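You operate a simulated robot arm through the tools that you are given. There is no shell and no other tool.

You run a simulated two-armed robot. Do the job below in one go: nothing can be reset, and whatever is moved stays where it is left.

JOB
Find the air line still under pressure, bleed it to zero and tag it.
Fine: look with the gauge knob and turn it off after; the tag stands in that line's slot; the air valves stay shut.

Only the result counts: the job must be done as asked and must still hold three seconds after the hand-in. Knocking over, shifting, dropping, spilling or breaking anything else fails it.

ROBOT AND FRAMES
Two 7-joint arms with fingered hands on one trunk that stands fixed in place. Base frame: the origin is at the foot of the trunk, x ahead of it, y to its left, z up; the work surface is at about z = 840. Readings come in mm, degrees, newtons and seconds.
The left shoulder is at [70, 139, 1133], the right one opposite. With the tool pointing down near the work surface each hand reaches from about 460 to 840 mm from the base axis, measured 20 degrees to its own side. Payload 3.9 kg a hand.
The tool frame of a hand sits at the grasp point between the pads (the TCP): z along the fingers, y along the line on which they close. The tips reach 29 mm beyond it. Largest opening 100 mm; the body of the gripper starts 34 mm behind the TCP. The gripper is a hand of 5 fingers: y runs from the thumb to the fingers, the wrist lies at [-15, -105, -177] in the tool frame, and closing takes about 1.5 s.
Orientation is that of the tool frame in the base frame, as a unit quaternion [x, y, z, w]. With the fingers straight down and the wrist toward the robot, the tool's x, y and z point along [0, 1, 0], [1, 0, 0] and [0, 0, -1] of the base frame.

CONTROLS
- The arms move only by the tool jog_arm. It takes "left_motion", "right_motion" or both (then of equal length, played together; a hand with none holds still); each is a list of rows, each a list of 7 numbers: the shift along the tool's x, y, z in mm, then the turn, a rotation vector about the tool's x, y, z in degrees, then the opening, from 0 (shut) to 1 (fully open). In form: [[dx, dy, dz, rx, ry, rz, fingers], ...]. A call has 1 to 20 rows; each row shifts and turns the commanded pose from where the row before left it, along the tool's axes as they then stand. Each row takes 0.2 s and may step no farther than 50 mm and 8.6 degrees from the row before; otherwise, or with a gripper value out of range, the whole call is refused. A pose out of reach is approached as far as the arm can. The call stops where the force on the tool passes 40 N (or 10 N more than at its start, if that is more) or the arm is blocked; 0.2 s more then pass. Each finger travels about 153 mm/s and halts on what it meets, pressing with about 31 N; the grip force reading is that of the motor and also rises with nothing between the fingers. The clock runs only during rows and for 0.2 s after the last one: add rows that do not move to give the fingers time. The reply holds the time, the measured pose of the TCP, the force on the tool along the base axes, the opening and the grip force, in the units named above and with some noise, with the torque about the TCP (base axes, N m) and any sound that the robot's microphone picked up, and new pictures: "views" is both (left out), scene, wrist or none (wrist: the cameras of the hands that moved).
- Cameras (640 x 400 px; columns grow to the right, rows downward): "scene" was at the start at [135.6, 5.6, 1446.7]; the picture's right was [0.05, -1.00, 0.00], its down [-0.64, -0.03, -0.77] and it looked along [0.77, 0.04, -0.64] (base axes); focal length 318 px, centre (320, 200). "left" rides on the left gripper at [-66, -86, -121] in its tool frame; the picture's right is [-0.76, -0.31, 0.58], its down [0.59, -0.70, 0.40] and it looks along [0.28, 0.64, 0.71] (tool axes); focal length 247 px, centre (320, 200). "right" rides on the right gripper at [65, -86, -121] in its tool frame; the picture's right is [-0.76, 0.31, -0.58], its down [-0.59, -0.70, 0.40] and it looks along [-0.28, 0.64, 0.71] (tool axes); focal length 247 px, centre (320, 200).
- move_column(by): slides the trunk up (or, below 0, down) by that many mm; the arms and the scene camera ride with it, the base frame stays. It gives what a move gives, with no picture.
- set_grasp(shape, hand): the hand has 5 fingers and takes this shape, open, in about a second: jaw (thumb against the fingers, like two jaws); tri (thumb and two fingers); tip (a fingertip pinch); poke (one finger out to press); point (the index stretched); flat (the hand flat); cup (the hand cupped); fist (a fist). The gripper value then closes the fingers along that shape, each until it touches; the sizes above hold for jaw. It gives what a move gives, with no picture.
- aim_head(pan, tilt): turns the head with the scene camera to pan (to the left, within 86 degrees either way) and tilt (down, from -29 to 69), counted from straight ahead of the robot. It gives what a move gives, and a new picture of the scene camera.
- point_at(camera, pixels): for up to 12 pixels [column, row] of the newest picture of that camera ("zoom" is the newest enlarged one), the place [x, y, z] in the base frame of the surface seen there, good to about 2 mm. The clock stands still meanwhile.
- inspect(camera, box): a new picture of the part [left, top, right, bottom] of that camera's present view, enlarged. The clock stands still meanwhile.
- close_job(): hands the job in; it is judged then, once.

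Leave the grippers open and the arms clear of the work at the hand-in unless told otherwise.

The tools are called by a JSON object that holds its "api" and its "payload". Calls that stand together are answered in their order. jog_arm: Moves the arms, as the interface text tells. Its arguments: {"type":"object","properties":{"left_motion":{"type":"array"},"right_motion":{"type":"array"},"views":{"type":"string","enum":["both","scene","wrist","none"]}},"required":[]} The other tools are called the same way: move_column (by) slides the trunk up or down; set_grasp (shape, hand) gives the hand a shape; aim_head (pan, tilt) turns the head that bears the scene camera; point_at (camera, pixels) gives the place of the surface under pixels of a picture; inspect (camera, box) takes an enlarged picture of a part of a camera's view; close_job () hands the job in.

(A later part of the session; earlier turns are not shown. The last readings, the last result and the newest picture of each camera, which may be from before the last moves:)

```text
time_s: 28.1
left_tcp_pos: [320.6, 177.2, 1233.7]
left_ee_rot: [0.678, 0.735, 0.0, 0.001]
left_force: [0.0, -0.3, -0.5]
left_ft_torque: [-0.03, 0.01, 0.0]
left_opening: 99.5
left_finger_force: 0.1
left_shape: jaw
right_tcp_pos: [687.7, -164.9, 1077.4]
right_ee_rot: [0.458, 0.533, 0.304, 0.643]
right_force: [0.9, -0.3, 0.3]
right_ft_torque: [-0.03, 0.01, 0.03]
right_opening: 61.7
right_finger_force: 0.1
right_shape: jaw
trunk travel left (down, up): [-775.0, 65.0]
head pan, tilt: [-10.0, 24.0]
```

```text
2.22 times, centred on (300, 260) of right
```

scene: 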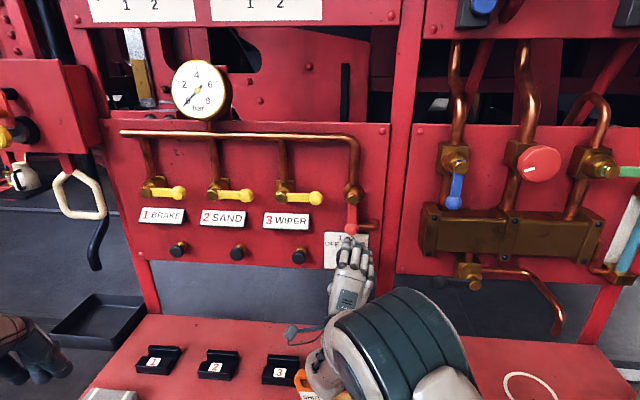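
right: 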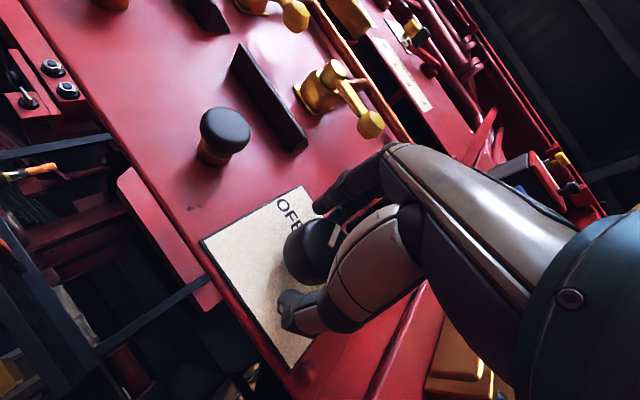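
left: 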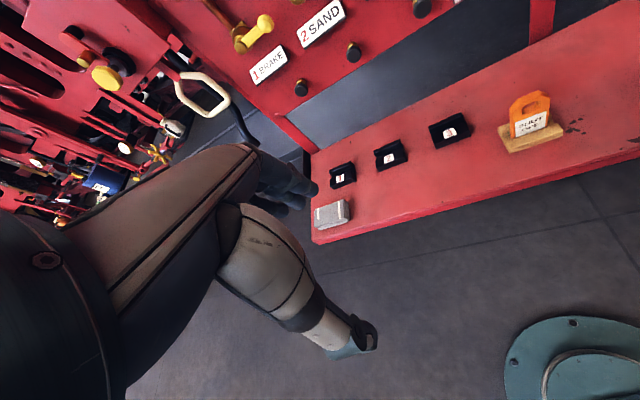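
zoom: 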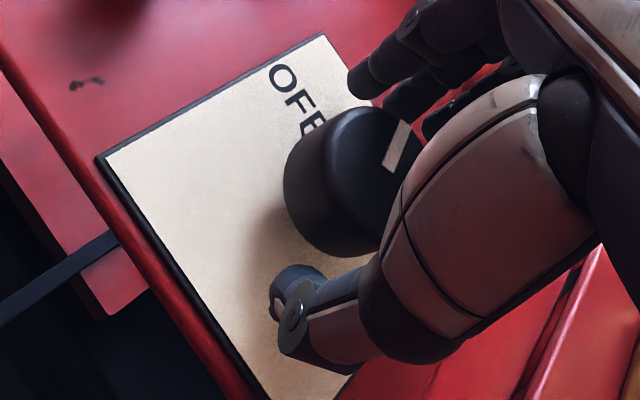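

The knob stayed at position 1 (mark visible rotated relative to hand). I'll grip again and turn clockwise another 40° to position 2.

{"api": "jog_arm", "payload": {"right_motion": [[0, 0, 0, 0, 0, 0, 0.4], [0, 0, 0, 0, 0, 0, 0.2], [0, 0, 0, 0, 0, 0, 0], [0, 0, 0, 0, 0, 0, 0], [0, 0, 0, 0, 0, 0, 0], [0, 0, 0, 0, 0, 0, 0], [0, 0, 0, 0, 0, 8, 0], [0, 0, 0, 0, 0, 8, 0], [0, 0, 0, 0, 0, 8, 0], [0, 0, 0, 0, 0, 8, 0], [0, 0, 0, 0, 0, 8, 0], [0, 0, 0, 0, 0, 0, 0], [0, 0, 0, 0, 0, 0, 0], [0, 0, 0, 0, 0, 0, 0]], "views": "both"}}

{"api": "inspect", "payload": {"camera": "scene", "box": [160, 60, 240, 120]}}

{"api": "inspect", "payload": {"camera": "right", "box": [220, 170, 380, 350]}}

```text
time_s: 31.1
left_tcp_pos: [319.3, 176.6, 1234.4]
left_ee_rot: [0.677, 0.736, 0.0, 0.001]
left_force: [-0.7, -0.8, 0.2]
left_ft_torque: [0.04, -0.01, -0.01]
left_opening: 99.8
left_finger_force: 0.1
left_shape: jaw
right_tcp_pos: [689.6, -163.6, 1076.7]
right_ee_rot: [0.613, 0.343, 0.507, 0.5]
right_force: [-3.0, -1.3, -0.6]
right_ft_torque: [-0.05, -0.06, -0.05]
right_opening: 32.5
right_finger_force: 30.7
right_shape: jaw
trunk travel left (down, up): [-775.0, 65.0]
head pan, tilt: [-10.0, 24.0]
```

scene: 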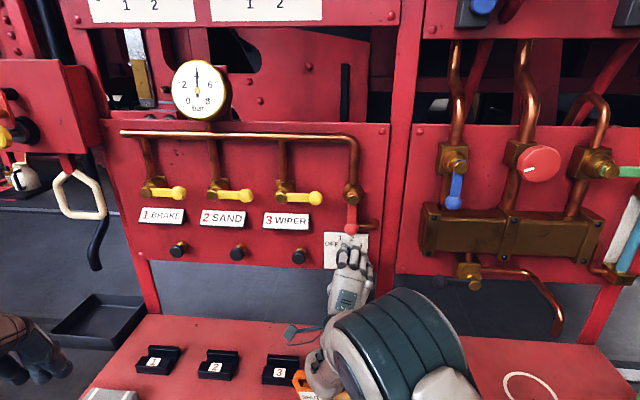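
right: 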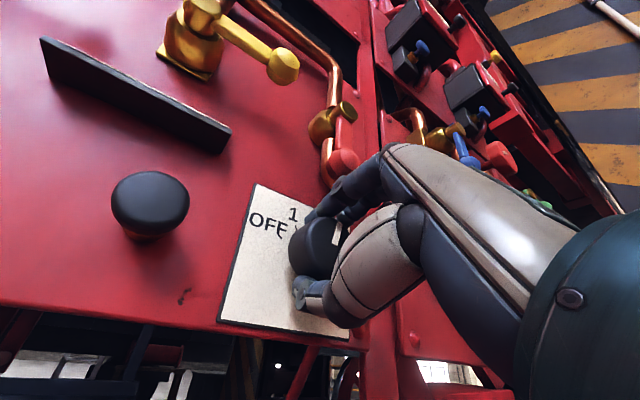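

```text
6.67 times, centred on (200, 90) of scene
```

zoom: 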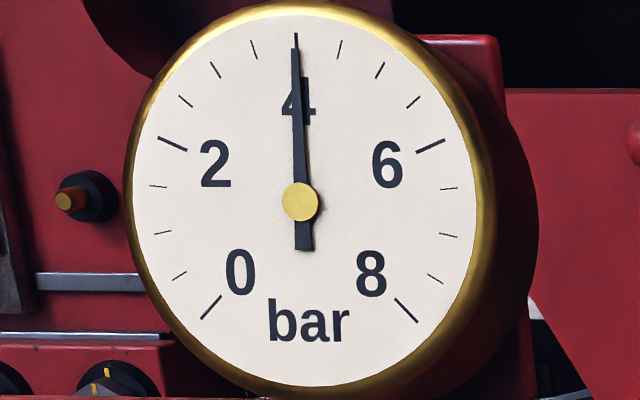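

```text
2.22 times, centred on (300, 260) of right
```

zoom: 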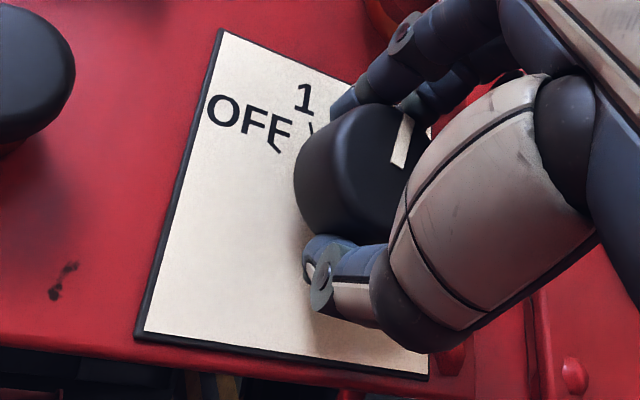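

Gauge reads 4 bar now – line 2 (SAND) looks pressurised. I'll release the knob and back the right hand straight out, then shift right, to verify the pointer really stands at 2.

{"api": "jog_arm", "payload": {"right_motion": [[0, 0, 0, 0, 0, 0, 0.3], [0, 0, 0, 0, 0, 0, 0.5], [0, 0, 0, 0, 0, 0, 0.62], [0, 0, 0, 0, 0, 0, 0.62], [0, 0, -15, 0, 0, 0, 0.62], [0, 0, -25, 0, 0, 0, 0.62], [0, 0, -30, 0, 0, 0, 0.62], [0, 0, -30, 0, 0, 0, 0.62], [0, 0, -20, 0, 0, 0, 0.62], [-35, 0, 0, 0, 0, 0, 0.62], [-35, 0, 0, 0, 0, 0, 0.62], [-35, 0, 0, 0, 0, 0, 0.62], [0, 0, 0, 0, 0, 0, 0.62]], "views": "scene"}}

{"api": "inspect", "payload": {"camera": "scene", "box": [310, 210, 390, 270]}}

{"api": "inspect", "payload": {"camera": "scene", "box": [160, 60, 240, 120]}}

```text
time_s: 33.9
left_tcp_pos: [319.9, 178.5, 1234.1]
left_ee_rot: [0.678, 0.735, -0.001, 0.0]
left_force: [0.2, -0.3, -0.2]
left_ft_torque: [0.04, 0.02, -0.02]
left_opening: 99.6
left_finger_force: 0.0
left_shape: jaw
right_tcp_pos: [546.6, -231.2, 1042.9]
right_ee_rot: [0.614, 0.342, 0.505, 0.501]
right_force: [0.1, -0.1, 0.3]
right_ft_torque: [0.03, 0.01, 0.01]
right_opening: 61.6
right_finger_force: 0.1
right_shape: jaw
trunk travel left (down, up): [-775.0, 65.0]
head pan, tilt: [-10.0, 24.0]
```

scene: 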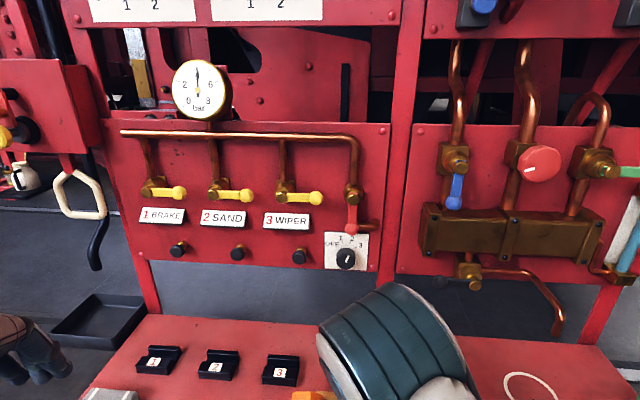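

```text
6.67 times, centred on (350, 240) of scene
```

zoom: 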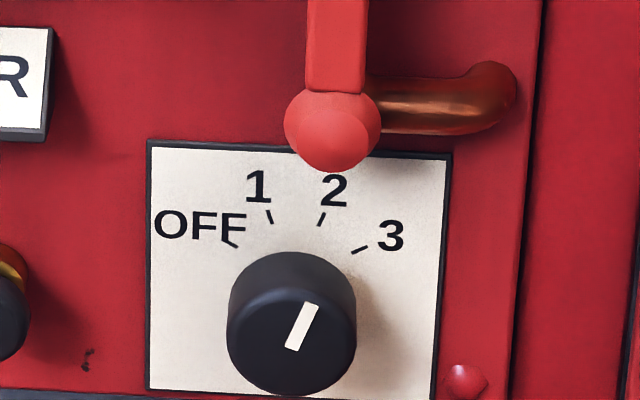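

```text
6.67 times, centred on (200, 90) of scene
```

zoom: 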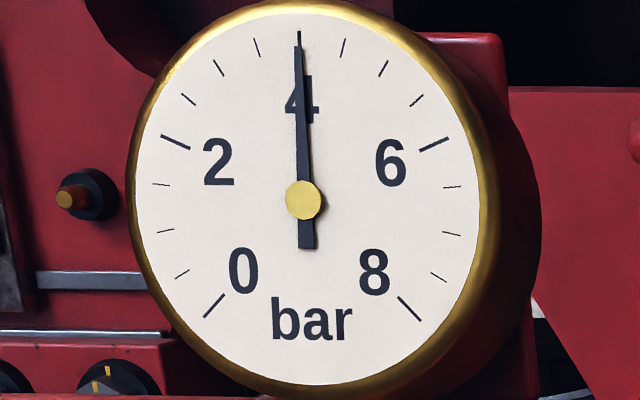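

Confirmed: pointer at 2, gauge 4 bar → line 2 SAND. Next I measure bleed button 2 (238,254) and shape the right hand for poking.

{"api": "inspect", "payload": {"camera": "scene", "box": [198, 200, 278, 280]}}

{"api": "set_grasp", "payload": {"hand": "right", "shape": "poke"}}

```text
5.00 times, centred on (238, 240) of scene
```

zoom: 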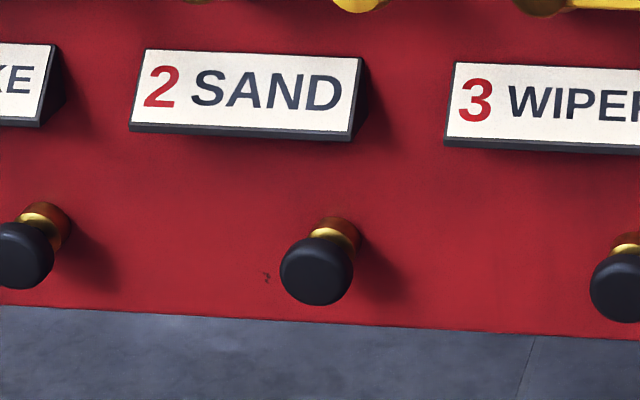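

```text
time_s: 34.8
left_tcp_pos: [320.1, 178.1, 1234.4]
left_ee_rot: [0.677, 0.736, -0.001, 0.002]
left_force: [0.2, -0.5, 0.1]
left_ft_torque: [0.01, -0.02, 0.02]
left_opening: 99.9
left_finger_force: 0.1
left_shape: jaw
right_tcp_pos: [547.1, -231.8, 1042.7]
right_ee_rot: [0.615, 0.341, 0.504, 0.501]
right_force: [0.6, -0.2, -0.6]
right_ft_torque: [0.03, 0.02, 0.01]
right_opening: 0.2
right_finger_force: 0.0
right_shape: poke
trunk travel left (down, up): [-775.0, 65.0]
head pan, tilt: [-10.0, 24.0]
```

{"api": "point_at", "payload": {"camera": "zoom", "pixels": [[316, 275], [290, 275], [342, 275], [316, 250], [316, 300], [235, 90], [235, 130], [350, 140], [220, 250]]}}

{"api": "inspect", "payload": {"camera": "right", "box": [160, 100, 480, 300]}}

```text
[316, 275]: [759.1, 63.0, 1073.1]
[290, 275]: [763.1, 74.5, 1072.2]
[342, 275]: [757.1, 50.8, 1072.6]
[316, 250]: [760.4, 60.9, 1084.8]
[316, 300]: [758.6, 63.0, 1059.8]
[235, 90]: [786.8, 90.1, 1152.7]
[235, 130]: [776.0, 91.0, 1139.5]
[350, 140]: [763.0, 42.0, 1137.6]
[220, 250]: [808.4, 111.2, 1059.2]
```

```text
2.00 times, centred on (320, 200) of right
```

zoom: 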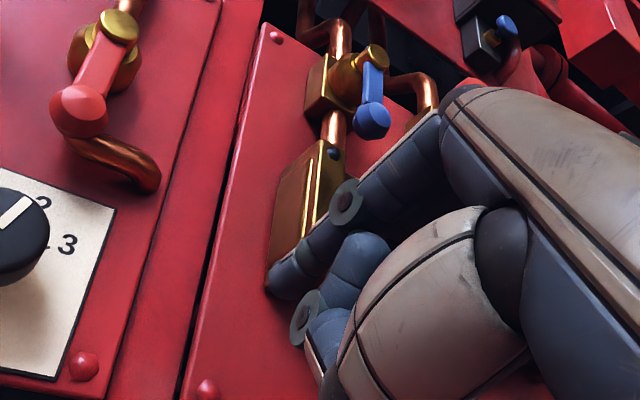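

Button 2's face centre is [759.5, 62.5, 1072], radius ~16. In the wrist zoom the index finger is stretched out, its tip at about (283,282). I'll locate the tip.

{"api": "point_at", "payload": {"camera": "zoom", "pixels": [[280, 280], [290, 275], [275, 285], [310, 250], [345, 205], [335, 270], [305, 320], [300, 290]]}}

```text
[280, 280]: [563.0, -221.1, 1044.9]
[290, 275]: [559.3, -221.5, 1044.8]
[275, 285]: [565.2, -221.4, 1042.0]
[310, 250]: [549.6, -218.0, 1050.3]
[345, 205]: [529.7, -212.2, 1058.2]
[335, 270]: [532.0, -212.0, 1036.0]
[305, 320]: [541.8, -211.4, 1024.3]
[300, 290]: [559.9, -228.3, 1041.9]
```

The index tip sits about 17 mm ahead of the TCP, slightly left. I'll roll back 16° to make the tool's y vertical, rise 35 mm, then move left along the panel about 330 mm well clear (≈90 mm) in front of it.

{"api": "jog_arm", "payload": {"right_motion": [[0, 0, 0, 0, 0, -8, 0], [0, 0, 0, 0, 0, -8, 0], [0, 34, 0, 0, 0, 0, 0], [42, 0, 0, 0, 0, 0, 0], [42, 0, 0, 0, 0, 0, 0], [42, 0, 0, 0, 0, 0, 0], [42, 0, 0, 0, 0, 0, 0], [42, 0, 0, 0, 0, 0, 0], [42, 0, 0, 0, 0, 0, 0], [42, 0, 0, 0, 0, 0, 0], [40, 0, 0, 0, 0, 0, 0], [0, 0, 0, 0, 0, 0, 0], [0, 0, 0, 0, 0, 0, 0], [0, 0, 0, 0, 0, 0, 0]], "views": "both"}}

```text
time_s: 37.8
left_tcp_pos: [320.7, 178.1, 1234.8]
left_ee_rot: [0.678, 0.735, 0.0, 0.001]
left_force: [-0.3, 0.4, -0.2]
left_ft_torque: [-0.01, 0.0, -0.01]
left_opening: 99.8
left_finger_force: 0.1
left_shape: jaw
right_tcp_pos: [636.8, 93.7, 1077.7]
right_ee_rot: [0.559, 0.426, 0.431, 0.565]
right_force: [0.2, 0.6, 0.6]
right_ft_torque: [-0.02, 0.0, 0.02]
right_opening: 0.0
right_finger_force: 0.1
right_shape: poke
trunk travel left (down, up): [-775.0, 65.0]
head pan, tilt: [-10.0, 24.0]
```

scene: 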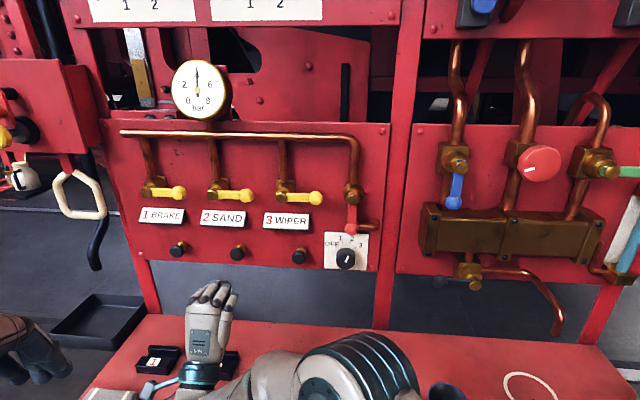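
right: 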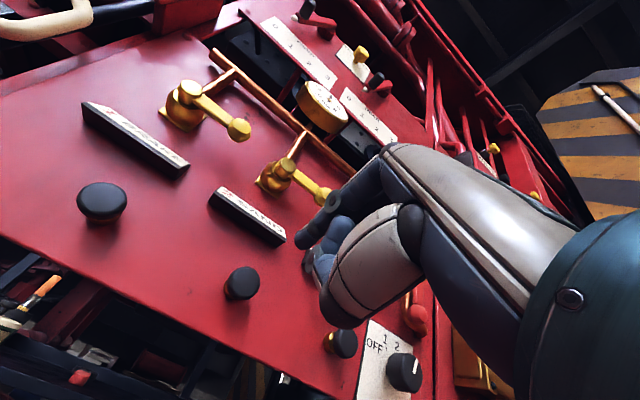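

The hand is in front of button 2. I'll measure the index tip and the button in the wrist camera.

{"api": "inspect", "payload": {"camera": "right", "box": [200, 180, 360, 300]}}

```text
3.33 times, centred on (280, 240) of right
```

zoom: 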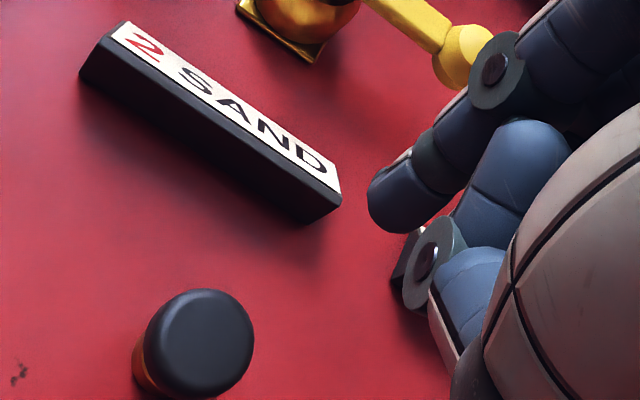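

{"api": "point_at", "payload": {"camera": "zoom", "pixels": [[372, 205], [385, 190], [400, 215], [380, 222], [410, 180], [445, 150], [205, 345], [240, 330], [415, 265]]}}

```text
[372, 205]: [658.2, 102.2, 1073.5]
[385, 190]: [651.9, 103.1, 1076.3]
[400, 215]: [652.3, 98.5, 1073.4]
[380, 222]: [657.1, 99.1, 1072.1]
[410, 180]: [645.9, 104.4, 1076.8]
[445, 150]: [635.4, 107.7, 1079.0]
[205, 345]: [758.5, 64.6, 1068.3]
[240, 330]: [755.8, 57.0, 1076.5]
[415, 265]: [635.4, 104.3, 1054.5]
```

Tip is about [663,94,1076]; it must go ~4 mm right, ~4 mm down and ~101 mm forward to touch the button. I'll advance 80 mm with that correction and re-check.

{"api": "jog_arm", "payload": {"right_motion": [[-2, -2, 20, 0, 0, 0, 0], [-2, -2, 20, 0, 0, 0, 0], [0, 0, 20, 0, 0, 0, 0], [0, 0, 20, 0, 0, 0, 0], [0, 0, 0, 0, 0, 0, 0], [0, 0, 0, 0, 0, 0, 0], [0, 0, 0, 0, 0, 0, 0]], "views": "both"}}

{"api": "inspect", "payload": {"camera": "right", "box": [200, 180, 360, 300]}}

```text
time_s: 39.4
left_tcp_pos: [320.9, 177.6, 1234.4]
left_ee_rot: [0.677, 0.736, -0.001, 0.001]
left_force: [0.6, -0.7, 0.9]
left_ft_torque: [0.01, -0.02, 0.01]
left_opening: 100.0
left_finger_force: 0.0
left_shape: jaw
right_tcp_pos: [711.7, 67.9, 1076.2]
right_ee_rot: [0.559, 0.426, 0.431, 0.565]
right_force: [0.7, -0.8, 0.0]
right_ft_torque: [0.03, 0.01, 0.01]
right_opening: 0.0
right_finger_force: 0.1
right_shape: poke
trunk travel left (down, up): [-775.0, 65.0]
head pan, tilt: [-10.0, 24.0]
```

scene: 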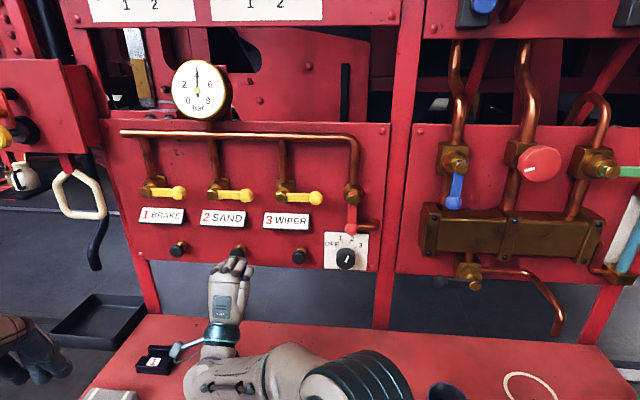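
right: 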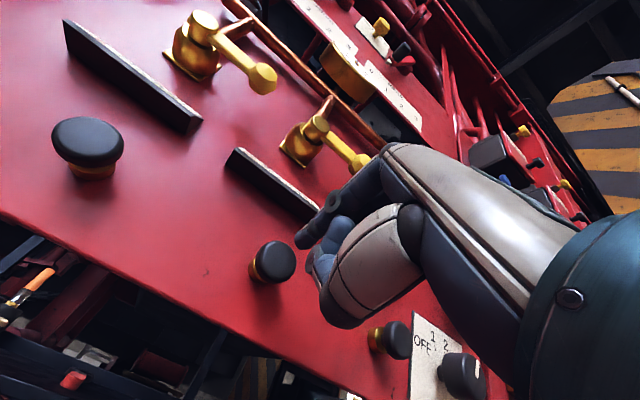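

```text
3.33 times, centred on (280, 240) of right
```

zoom: 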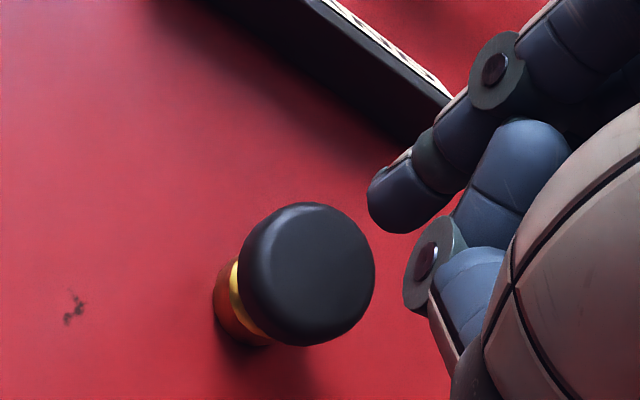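

{"api": "point_at", "payload": {"camera": "zoom", "pixels": [[372, 205], [385, 190], [400, 215], [380, 222], [315, 270], [350, 260], [290, 230], [330, 310]]}}

```text
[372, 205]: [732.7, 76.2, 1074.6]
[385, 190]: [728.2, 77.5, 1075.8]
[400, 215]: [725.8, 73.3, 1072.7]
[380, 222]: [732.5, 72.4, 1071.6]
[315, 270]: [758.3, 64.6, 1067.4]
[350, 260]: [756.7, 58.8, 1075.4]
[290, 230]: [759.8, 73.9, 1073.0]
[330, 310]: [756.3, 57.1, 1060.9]
```

Gap is ~27 mm with good lateral alignment. I'll advance 24 mm, then creep in 3 mm steps and check force and gauge.

{"api": "jog_arm", "payload": {"right_motion": [[0, 0, 12, 0, 0, 0, 0], [0, 0, 12, 0, 0, 0, 0], [0, 0, 3, 0, 0, 0, 0], [0, 0, 3, 0, 0, 0, 0], [0, 0, 3, 0, 0, 0, 0], [0, 0, 0, 0, 0, 0, 0], [0, 0, 0, 0, 0, 0, 0]], "views": "both"}}

{"api": "inspect", "payload": {"camera": "scene", "box": [160, 60, 240, 120]}}

```text
time_s: 41.0
left_tcp_pos: [318.7, 178.4, 1235.3]
left_ee_rot: [0.678, 0.735, 0.001, 0.002]
left_force: [0.6, -0.5, 0.1]
left_ft_torque: [-0.04, -0.01, 0.0]
left_opening: 99.7
left_finger_force: 0.1
left_shape: jaw
right_tcp_pos: [740.4, 60.3, 1078.3]
right_ee_rot: [0.558, 0.426, 0.432, 0.566]
right_force: [-12.9, 3.5, -2.2]
right_ft_torque: [-0.01, -0.03, 0.15]
right_opening: 0.0
right_finger_force: 0.1
right_shape: poke
trunk travel left (down, up): [-775.0, 65.0]
head pan, tilt: [-10.0, 24.0]
heard: click
```

scene: 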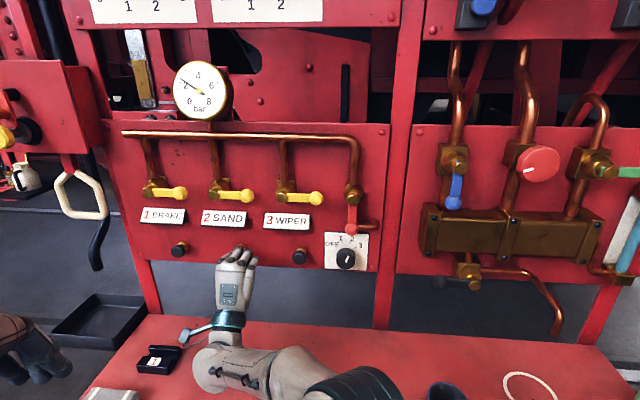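
right: 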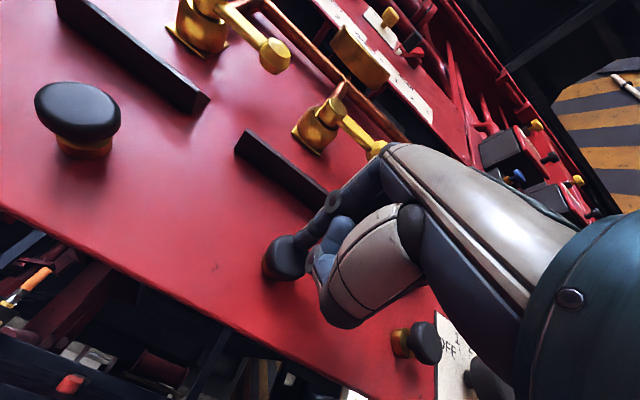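

```text
6.67 times, centred on (200, 90) of scene
```

zoom: 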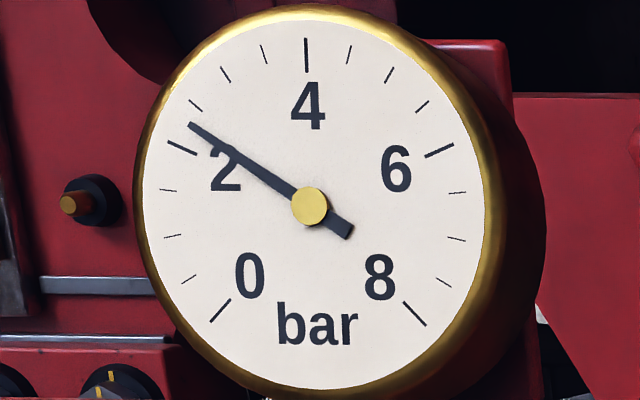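

A click, 13 N on the finger and the gauge is falling (~2.2 bar). I'll hold the button for 2 s more.

{"api": "jog_arm", "payload": {"right_motion": [[0, 0, 0, 0, 0, 0, 0], [0, 0, 0, 0, 0, 0, 0], [0, 0, 0, 0, 0, 0, 0], [0, 0, 0, 0, 0, 0, 0], [0, 0, 0, 0, 0, 0, 0], [0, 0, 0, 0, 0, 0, 0], [0, 0, 0, 0, 0, 0, 0], [0, 0, 0, 0, 0, 0, 0], [0, 0, 0, 0, 0, 0, 0], [0, 0, 0, 0, 0, 0, 0], [0, 0, 0, 0, 0, 0, 0], [0, 0, 0, 0, 0, 0, 0]], "views": "scene"}}

{"api": "inspect", "payload": {"camera": "scene", "box": [160, 60, 240, 120]}}

```text
time_s: 43.6
left_tcp_pos: [317.8, 179.1, 1234.6]
left_ee_rot: [0.678, 0.735, 0.001, 0.002]
left_force: [0.1, -0.6, 0.2]
left_ft_torque: [0.0, 0.01, 0.01]
left_opening: 100.0
left_finger_force: 0.0
left_shape: jaw
right_tcp_pos: [741.2, 58.9, 1078.0]
right_ee_rot: [0.558, 0.425, 0.432, 0.567]
right_force: [-16.9, 6.5, -5.4]
right_ft_torque: [-0.04, 0.04, 0.2]
right_opening: 0.0
right_finger_force: 0.0
right_shape: poke
trunk travel left (down, up): [-775.0, 65.0]
head pan, tilt: [-10.0, 24.0]
```

scene: 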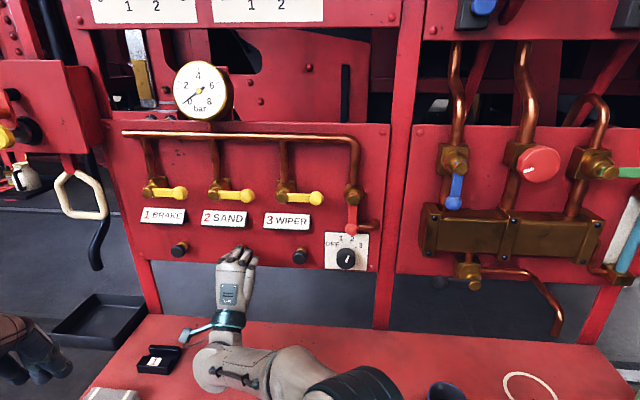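

```text
6.67 times, centred on (200, 90) of scene
```

zoom: 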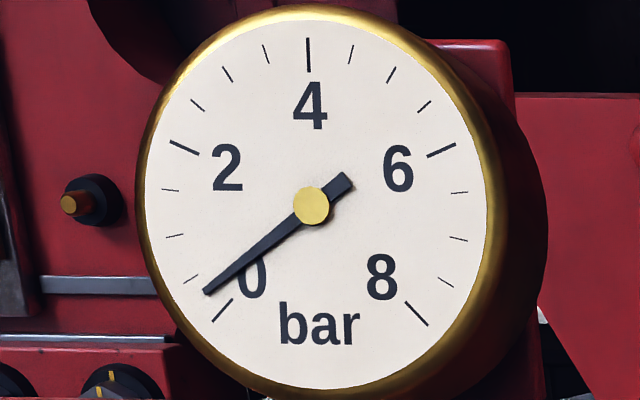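

Down to ~0.35 bar and falling slower. I'll hold another 4 s.

{"api": "jog_arm", "payload": {"right_motion": [[0, 0, 0, 0, 0, 0, 0], [0, 0, 0, 0, 0, 0, 0], [0, 0, 0, 0, 0, 0, 0], [0, 0, 0, 0, 0, 0, 0], [0, 0, 0, 0, 0, 0, 0], [0, 0, 0, 0, 0, 0, 0], [0, 0, 0, 0, 0, 0, 0], [0, 0, 0, 0, 0, 0, 0], [0, 0, 0, 0, 0, 0, 0], [0, 0, 0, 0, 0, 0, 0], [0, 0, 0, 0, 0, 0, 0], [0, 0, 0, 0, 0, 0, 0], [0, 0, 0, 0, 0, 0, 0], [0, 0, 0, 0, 0, 0, 0], [0, 0, 0, 0, 0, 0, 0], [0, 0, 0, 0, 0, 0, 0], [0, 0, 0, 0, 0, 0, 0], [0, 0, 0, 0, 0, 0, 0], [0, 0, 0, 0, 0, 0, 0], [0, 0, 0, 0, 0, 0, 0]], "views": "none"}}

{"api": "inspect", "payload": {"camera": "scene", "box": [160, 60, 240, 120]}}

```text
time_s: 47.8
left_tcp_pos: [317.0, 178.5, 1235.4]
left_ee_rot: [0.678, 0.736, 0.0, 0.002]
left_force: [-0.3, 0.5, -0.6]
left_ft_torque: [0.02, -0.01, 0.0]
left_opening: 99.8
left_finger_force: 0.1
left_shape: jaw
right_tcp_pos: [740.8, 59.1, 1080.1]
right_ee_rot: [0.558, 0.425, 0.432, 0.567]
right_force: [-16.4, 6.5, -5.7]
right_ft_torque: [-0.02, 0.08, 0.25]
right_opening: 0.0
right_finger_force: 0.1
right_shape: poke
trunk travel left (down, up): [-775.0, 65.0]
head pan, tilt: [-10.0, 24.0]
```

```text
6.67 times, centred on (200, 90) of scene
```

zoom: 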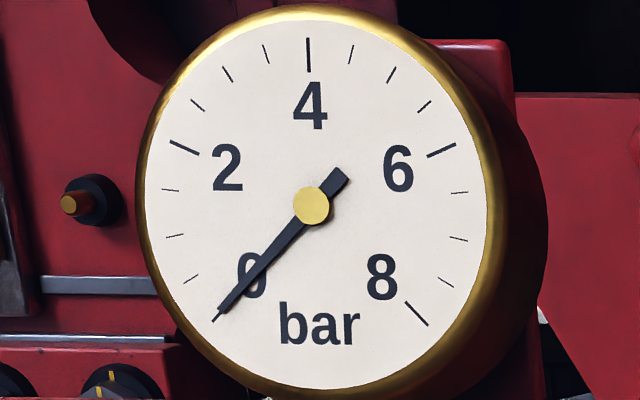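

Needle is at 0 to the eye. Decay looks exponential, so I'll hold 4 s more to make sure it's truly empty.

{"api": "jog_arm", "payload": {"right_motion": [[0, 0, 0, 0, 0, 0, 0], [0, 0, 0, 0, 0, 0, 0], [0, 0, 0, 0, 0, 0, 0], [0, 0, 0, 0, 0, 0, 0], [0, 0, 0, 0, 0, 0, 0], [0, 0, 0, 0, 0, 0, 0], [0, 0, 0, 0, 0, 0, 0], [0, 0, 0, 0, 0, 0, 0], [0, 0, 0, 0, 0, 0, 0], [0, 0, 0, 0, 0, 0, 0], [0, 0, 0, 0, 0, 0, 0], [0, 0, 0, 0, 0, 0, 0], [0, 0, 0, 0, 0, 0, 0], [0, 0, 0, 0, 0, 0, 0], [0, 0, 0, 0, 0, 0, 0], [0, 0, 0, 0, 0, 0, 0], [0, 0, 0, 0, 0, 0, 0], [0, 0, 0, 0, 0, 0, 0], [0, 0, 0, 0, 0, 0, 0], [0, 0, 0, 0, 0, 0, 0]], "views": "none"}}

{"api": "inspect", "payload": {"camera": "scene", "box": [160, 60, 240, 120]}}

```text
time_s: 52.0
left_tcp_pos: [317.6, 178.9, 1233.8]
left_ee_rot: [0.677, 0.736, 0.0, 0.001]
left_force: [-0.3, 1.1, -0.2]
left_ft_torque: [-0.02, -0.03, 0.0]
left_opening: 99.8
left_finger_force: 0.1
left_shape: jaw
right_tcp_pos: [742.3, 59.2, 1079.1]
right_ee_rot: [0.558, 0.424, 0.431, 0.568]
right_force: [-17.1, 5.8, -5.5]
right_ft_torque: [-0.05, 0.05, 0.2]
right_opening: 0.1
right_finger_force: 0.0
right_shape: poke
trunk travel left (down, up): [-775.0, 65.0]
head pan, tilt: [-10.0, 24.0]
```

```text
6.67 times, centred on (200, 90) of scene
```

zoom: 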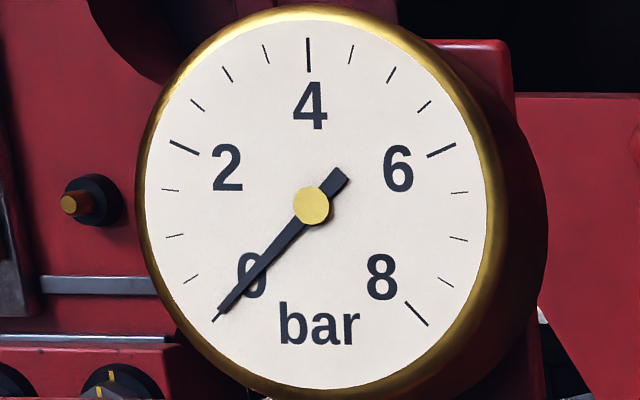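

The gauge is at 0. I'll back straight off the button by 110 mm and verify the gauge stays at zero.

{"api": "jog_arm", "payload": {"right_motion": [[0, 0, -10, 0, 0, 0, 0], [0, 0, -20, 0, 0, 0, 0], [0, 0, -30, 0, 0, 0, 0], [0, 0, -30, 0, 0, 0, 0], [0, 0, -20, 0, 0, 0, 0], [0, 0, 0, 0, 0, 0, 0], [0, 0, 0, 0, 0, 0, 0], [0, 0, 0, 0, 0, 0, 0]], "views": "both"}}

{"api": "inspect", "payload": {"camera": "scene", "box": [160, 60, 240, 120]}}

{"api": "inspect", "payload": {"camera": "scene", "box": [120, 120, 400, 290]}}

```text
time_s: 53.8
left_tcp_pos: [321.1, 178.3, 1234.7]
left_ee_rot: [0.677, 0.736, -0.001, 0.001]
left_force: [0.2, 0.0, 0.0]
left_ft_torque: [-0.02, 0.0, -0.03]
left_opening: 99.6
left_finger_force: 0.1
left_shape: jaw
right_tcp_pos: [637.9, 89.0, 1077.1]
right_ee_rot: [0.559, 0.426, 0.431, 0.566]
right_force: [0.1, -0.7, 0.2]
right_ft_torque: [-0.02, 0.01, 0.01]
right_opening: 0.1
right_finger_force: 0.1
right_shape: poke
trunk travel left (down, up): [-775.0, 65.0]
head pan, tilt: [-10.0, 24.0]
```

scene: 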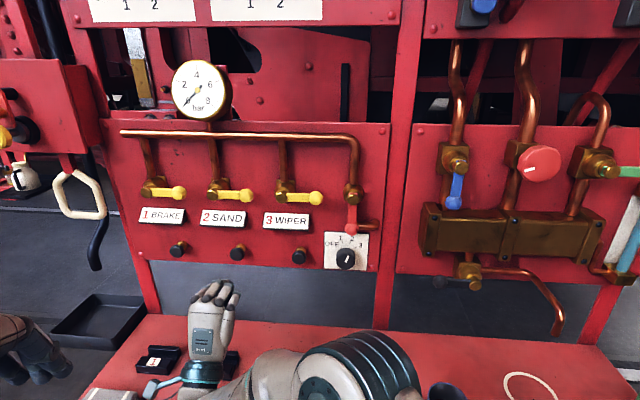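
right: 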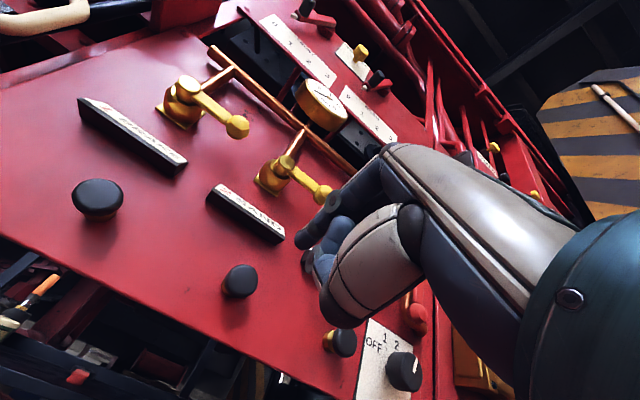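

```text
6.67 times, centred on (200, 90) of scene
```

zoom: 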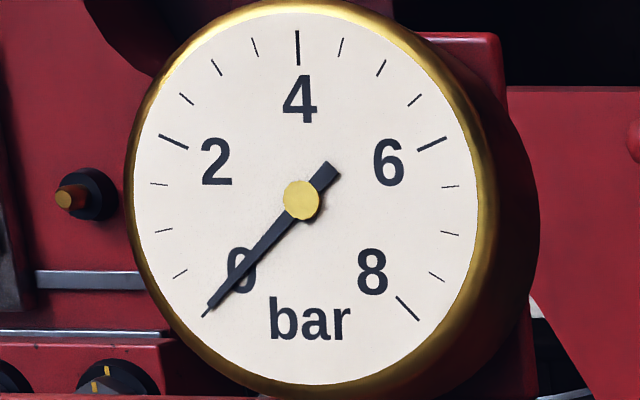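

```text
2.29 times, centred on (260, 205) of scene
```

zoom: 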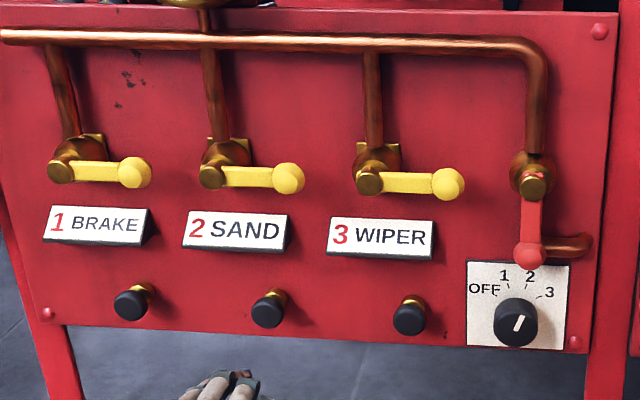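

Zero holds with the button released, all yellow valves still crosswise (shut). Now back to the knob: reshape the right hand to jaw, slide right 232 mm along the panel and roll +16°.

{"api": "set_grasp", "payload": {"hand": "right", "shape": "jaw"}}

{"api": "jog_arm", "payload": {"right_motion": [[-38.8, 0, 0, 0, 0, 0, 0.8], [-38.8, 0, 0, 0, 0, 0, 0.62], [-38.8, 0, 0, 0, 0, 0, 0.62], [-38.8, 0, 0, 0, 0, 0, 0.62], [-38.8, 0, 0, 0, 0, 0, 0.62], [-38.8, 0, 0, 0, 0, 0, 0.62], [0, 0, 0, 0, 0, 8, 0.62], [0, 0, 0, 0, 0, 8, 0.62], [0, 0, 0, 0, 0, 0, 0.62], [0, 0, 0, 0, 0, 0, 0.62], [0, 0, 0, 0, 0, 0, 0.62], [0, 0, 0, 0, 0, 0, 0.62]], "views": "both"}}

```text
time_s: 54.7
left_tcp_pos: [320.7, 178.4, 1234.4]
left_ee_rot: [0.678, 0.735, 0.0, 0.001]
left_force: [0.5, -0.2, -0.1]
left_ft_torque: [0.0, 0.0, -0.02]
left_opening: 100.1
left_finger_force: 0.1
left_shape: jaw
right_tcp_pos: [637.7, 90.0, 1077.6]
right_ee_rot: [0.559, 0.426, 0.431, 0.566]
right_force: [0.0, 0.0, 0.6]
right_ft_torque: [-0.01, 0.01, -0.04]
right_opening: 99.7
right_finger_force: 0.0
right_shape: jaw
trunk travel left (down, up): [-775.0, 65.0]
head pan, tilt: [-10.0, 24.0]
```

```text
time_s: 57.3
left_tcp_pos: [320.0, 177.4, 1233.9]
left_ee_rot: [0.678, 0.735, -0.001, 0.001]
left_force: [0.8, 0.2, 0.1]
left_ft_torque: [0.02, 0.02, 0.0]
left_opening: 99.8
left_finger_force: 0.1
left_shape: jaw
right_tcp_pos: [574.8, -143.3, 1074.8]
right_ee_rot: [0.618, 0.34, 0.504, 0.498]
right_force: [0.2, -1.2, -0.1]
right_ft_torque: [0.0, -0.02, 0.02]
right_opening: 62.2
right_finger_force: 0.1
right_shape: jaw
trunk travel left (down, up): [-775.0, 65.0]
head pan, tilt: [-10.0, 24.0]
```

scene: 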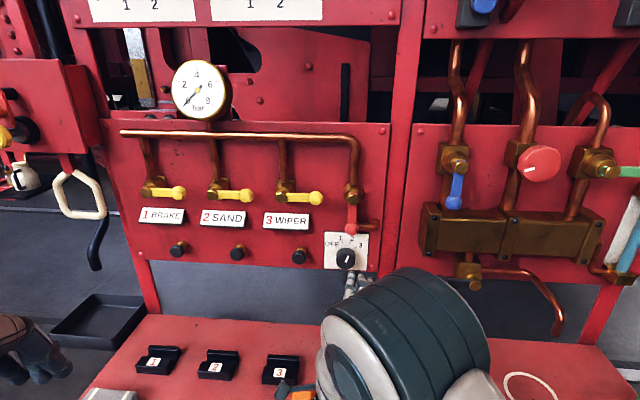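
right: 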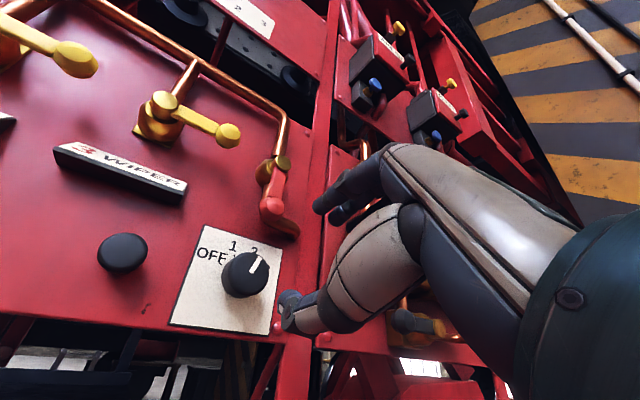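

8 mm right of the axis. I'll correct +8 mm in tool x and advance 60 mm, settle and check.

{"api": "jog_arm", "payload": {"right_motion": [[4, 0, 0, 0, 0, 0, 0.62], [4, 0, 10, 0, 0, 0, 0.62], [0, 0, 25, 0, 0, 0, 0.62], [0, 0, 25, 0, 0, 0, 0.62], [0, 0, 0, 0, 0, 0, 0.62], [0, 0, 0, 0, 0, 0, 0.62], [0, 0, 0, 0, 0, 0, 0.62]], "views": "wrist"}}

```text
time_s: 58.9
left_tcp_pos: [321.4, 177.6, 1233.9]
left_ee_rot: [0.678, 0.735, -0.001, 0.0]
left_force: [0.3, 0.0, -0.3]
left_ft_torque: [0.0, 0.0, 0.02]
left_opening: 99.6
left_finger_force: 0.1
left_shape: jaw
right_tcp_pos: [633.3, -146.9, 1080.7]
right_ee_rot: [0.613, 0.344, 0.505, 0.501]
right_force: [-0.1, 0.2, 0.4]
right_ft_torque: [0.04, 0.03, 0.0]
right_opening: 62.1
right_finger_force: 0.1
right_shape: jaw
trunk travel left (down, up): [-775.0, 65.0]
head pan, tilt: [-10.0, 24.0]
```

right: 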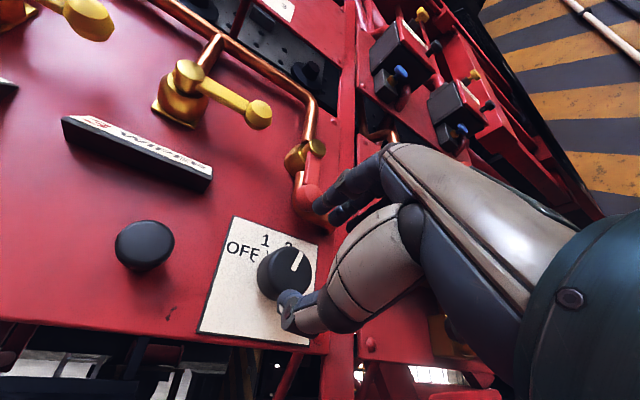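

Both pose and picture say ~5 mm in -x and ~3 mm in -y. I'll correct and advance 38 mm.

{"api": "jog_arm", "payload": {"right_motion": [[-2.5, -1.5, 0, 0, 0, 0, 0.62], [-2.5, -1.5, 0, 0, 0, 0, 0.62], [0, 0, 13, 0, 0, 0, 0.62], [0, 0, 13, 0, 0, 0, 0.62], [0, 0, 12, 0, 0, 0, 0.62], [0, 0, 0, 0, 0, 0, 0.62], [0, 0, 0, 0, 0, 0, 0.62], [0, 0, 0, 0, 0, 0, 0.62]], "views": "wrist"}}

```text
time_s: 60.7
left_tcp_pos: [320.1, 177.5, 1233.8]
left_ee_rot: [0.678, 0.735, 0.0, 0.001]
left_force: [-1.0, -0.7, -0.7]
left_ft_torque: [-0.01, -0.02, -0.01]
left_opening: 99.6
left_finger_force: 0.1
left_shape: jaw
right_tcp_pos: [671.3, -159.7, 1075.8]
right_ee_rot: [0.613, 0.344, 0.505, 0.501]
right_force: [0.1, 1.0, -0.7]
right_ft_torque: [-0.01, -0.02, -0.02]
right_opening: 62.3
right_finger_force: 0.1
right_shape: jaw
trunk travel left (down, up): [-775.0, 65.0]
head pan, tilt: [-10.0, 24.0]
```

right: 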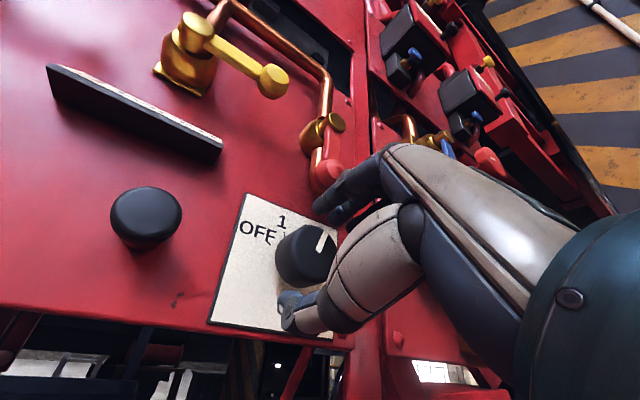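

Well aligned now (2 mm). Same pose as my earlier grip; advance 18 mm and close.

{"api": "jog_arm", "payload": {"right_motion": [[-1, 0.5, 6, 0, 0, 0, 0.62], [0, 0, 6, 0, 0, 0, 0.62], [0, 0, 6, 0, 0, 0, 0.62], [0, 0, 0, 0, 0, 0, 0.62], [0, 0, 0, 0, 0, 0, 0.62], [0, 0, 0, 0, 0, 0, 0.4], [0, 0, 0, 0, 0, 0, 0.2], [0, 0, 0, 0, 0, 0, 0], [0, 0, 0, 0, 0, 0, 0], [0, 0, 0, 0, 0, 0, 0], [0, 0, 0, 0, 0, 0, 0]], "views": "wrist"}}

{"api": "inspect", "payload": {"camera": "right", "box": [220, 170, 380, 350]}}

```text
time_s: 63.1
left_tcp_pos: [319.7, 177.4, 1234.4]
left_ee_rot: [0.678, 0.735, 0.0, 0.001]
left_force: [0.3, -0.2, -0.5]
left_ft_torque: [0.02, 0.0, 0.03]
left_opening: 99.8
left_finger_force: 0.1
left_shape: jaw
right_tcp_pos: [685.3, -165.6, 1077.3]
right_ee_rot: [0.613, 0.344, 0.506, 0.501]
right_force: [-1.2, 1.8, -5.6]
right_ft_torque: [0.06, 0.09, 0.04]
right_opening: 32.5
right_finger_force: 31.4
right_shape: jaw
trunk travel left (down, up): [-775.0, 65.0]
head pan, tilt: [-10.0, 24.0]
```

right: 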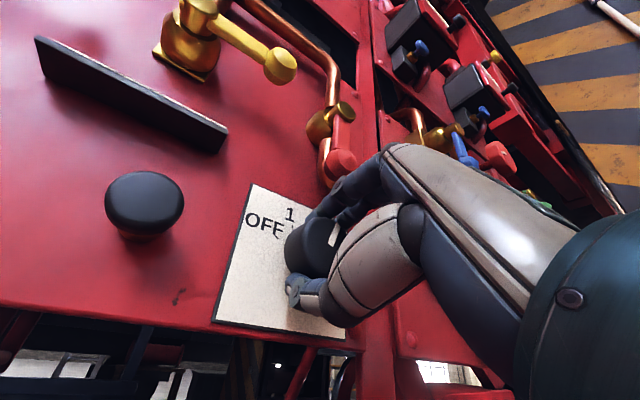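

```text
2.22 times, centred on (300, 260) of right
```

zoom: 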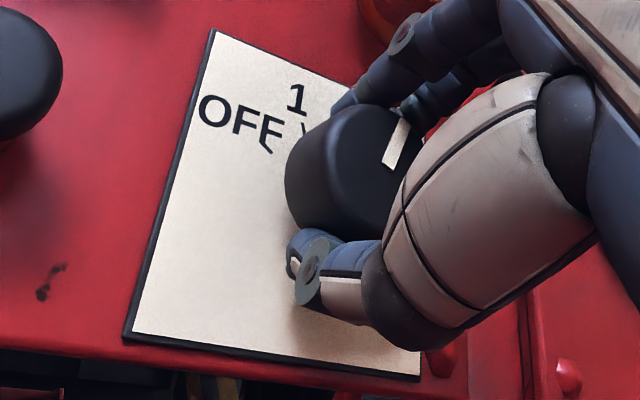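

Gripped again (32.5 mm, 31 N). Turn counter-clockwise 40° (to 1), then release.

{"api": "jog_arm", "payload": {"right_motion": [[0, 0, 0, 0, 0, -8, 0], [0, 0, 0, 0, 0, -8, 0], [0, 0, 0, 0, 0, -8, 0], [0, 0, 0, 0, 0, -8, 0], [0, 0, 0, 0, 0, -8, 0], [0, 0, 0, 0, 0, 0, 0], [0, 0, 0, 0, 0, 0, 0], [0, 0, 0, 0, 0, 0, 0], [0, 0, 0, 0, 0, 0, 0.3], [0, 0, 0, 0, 0, 0, 0.5], [0, 0, 0, 0, 0, 0, 0.62], [0, 0, 0, 0, 0, 0, 0.62], [0, 0, 0, 0, 0, 0, 0.62]], "views": "wrist"}}

{"api": "inspect", "payload": {"camera": "right", "box": [220, 170, 380, 350]}}

```text
time_s: 65.9
left_tcp_pos: [320.2, 178.0, 1233.9]
left_ee_rot: [0.678, 0.735, -0.001, 0.001]
left_force: [-0.9, -0.7, 0.7]
left_ft_torque: [0.01, -0.01, 0.02]
left_opening: 99.9
left_finger_force: 0.0
left_shape: jaw
right_tcp_pos: [688.1, -166.1, 1077.4]
right_ee_rot: [0.459, 0.532, 0.304, 0.644]
right_force: [0.0, 0.4, 0.4]
right_ft_torque: [0.01, -0.04, 0.0]
right_opening: 61.7
right_finger_force: 0.0
right_shape: jaw
trunk travel left (down, up): [-775.0, 65.0]
head pan, tilt: [-10.0, 24.0]
```

right: 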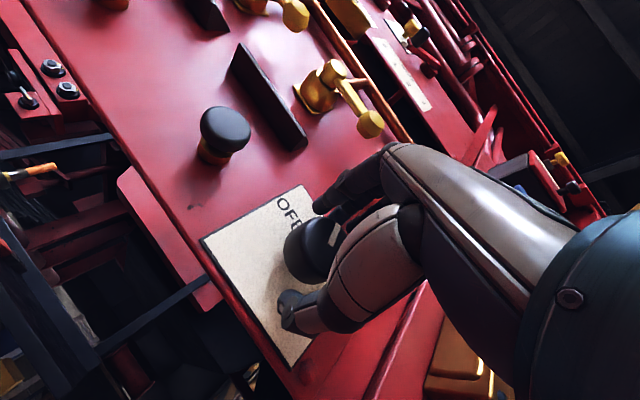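

```text
2.22 times, centred on (300, 260) of right
```

zoom: 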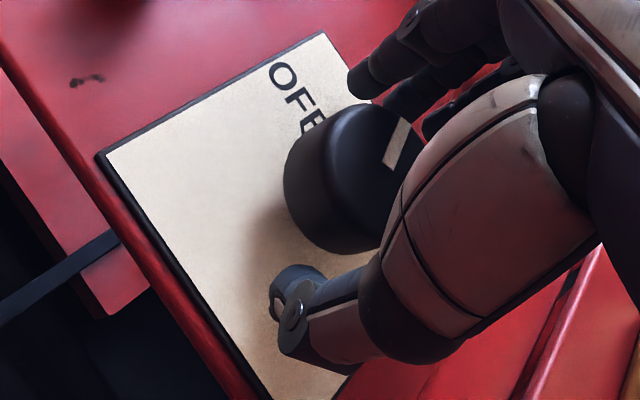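

This picture matches the earlier "position 1" view exactly. Now roll the open hand +40°, close, and turn another -40° to OFF.

{"api": "jog_arm", "payload": {"right_motion": [[0, 0, 0, 0, 0, 8, 0.62], [0, 0, 0, 0, 0, 8, 0.62], [0, 0, 0, 0, 0, 8, 0.62], [0, 0, 0, 0, 0, 8, 0.62], [0, 0, 0, 0, 0, 8, 0.62], [0, 0, 0, 0, 0, 0, 0.62], [0, 0, 0, 0, 0, 0, 0.62], [0, 0, 0, 0, 0, 0, 0.62], [0, 0, 0, 0, 0, 0, 0.4], [0, 0, 0, 0, 0, 0, 0.2], [0, 0, 0, 0, 0, 0, 0], [0, 0, 0, 0, 0, 0, 0], [0, 0, 0, 0, 0, 0, 0], [0, 0, 0, 0, 0, 0, 0]], "views": "wrist"}}

{"api": "inspect", "payload": {"camera": "right", "box": [220, 170, 380, 350]}}

```text
time_s: 68.9
left_tcp_pos: [320.9, 177.1, 1234.1]
left_ee_rot: [0.677, 0.736, 0.0, 0.001]
left_force: [-0.4, -0.3, 0.2]
left_ft_torque: [0.01, -0.01, 0.04]
left_opening: 99.6
left_finger_force: 0.1
left_shape: jaw
right_tcp_pos: [689.0, -164.8, 1075.2]
right_ee_rot: [0.612, 0.345, 0.506, 0.5]
right_force: [-0.2, 1.2, -1.7]
right_ft_torque: [0.06, 0.04, 0.02]
right_opening: 30.9
right_finger_force: 30.7
right_shape: jaw
trunk travel left (down, up): [-775.0, 65.0]
head pan, tilt: [-10.0, 24.0]
```

right: 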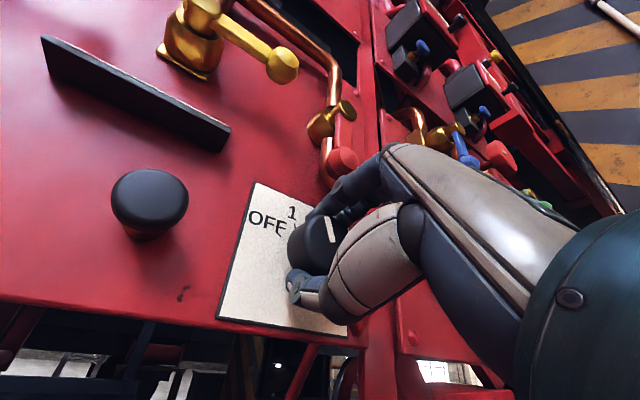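

```text
2.22 times, centred on (300, 260) of right
```

zoom: 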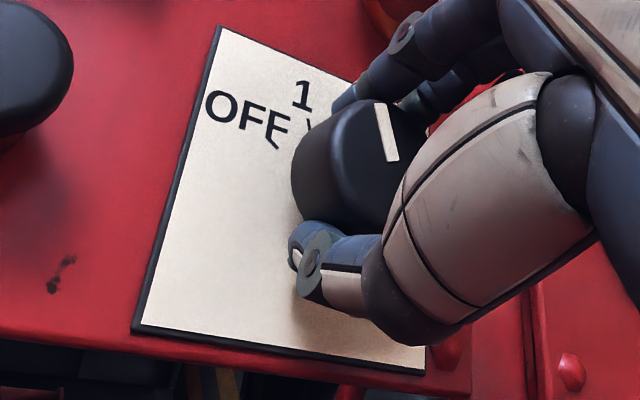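

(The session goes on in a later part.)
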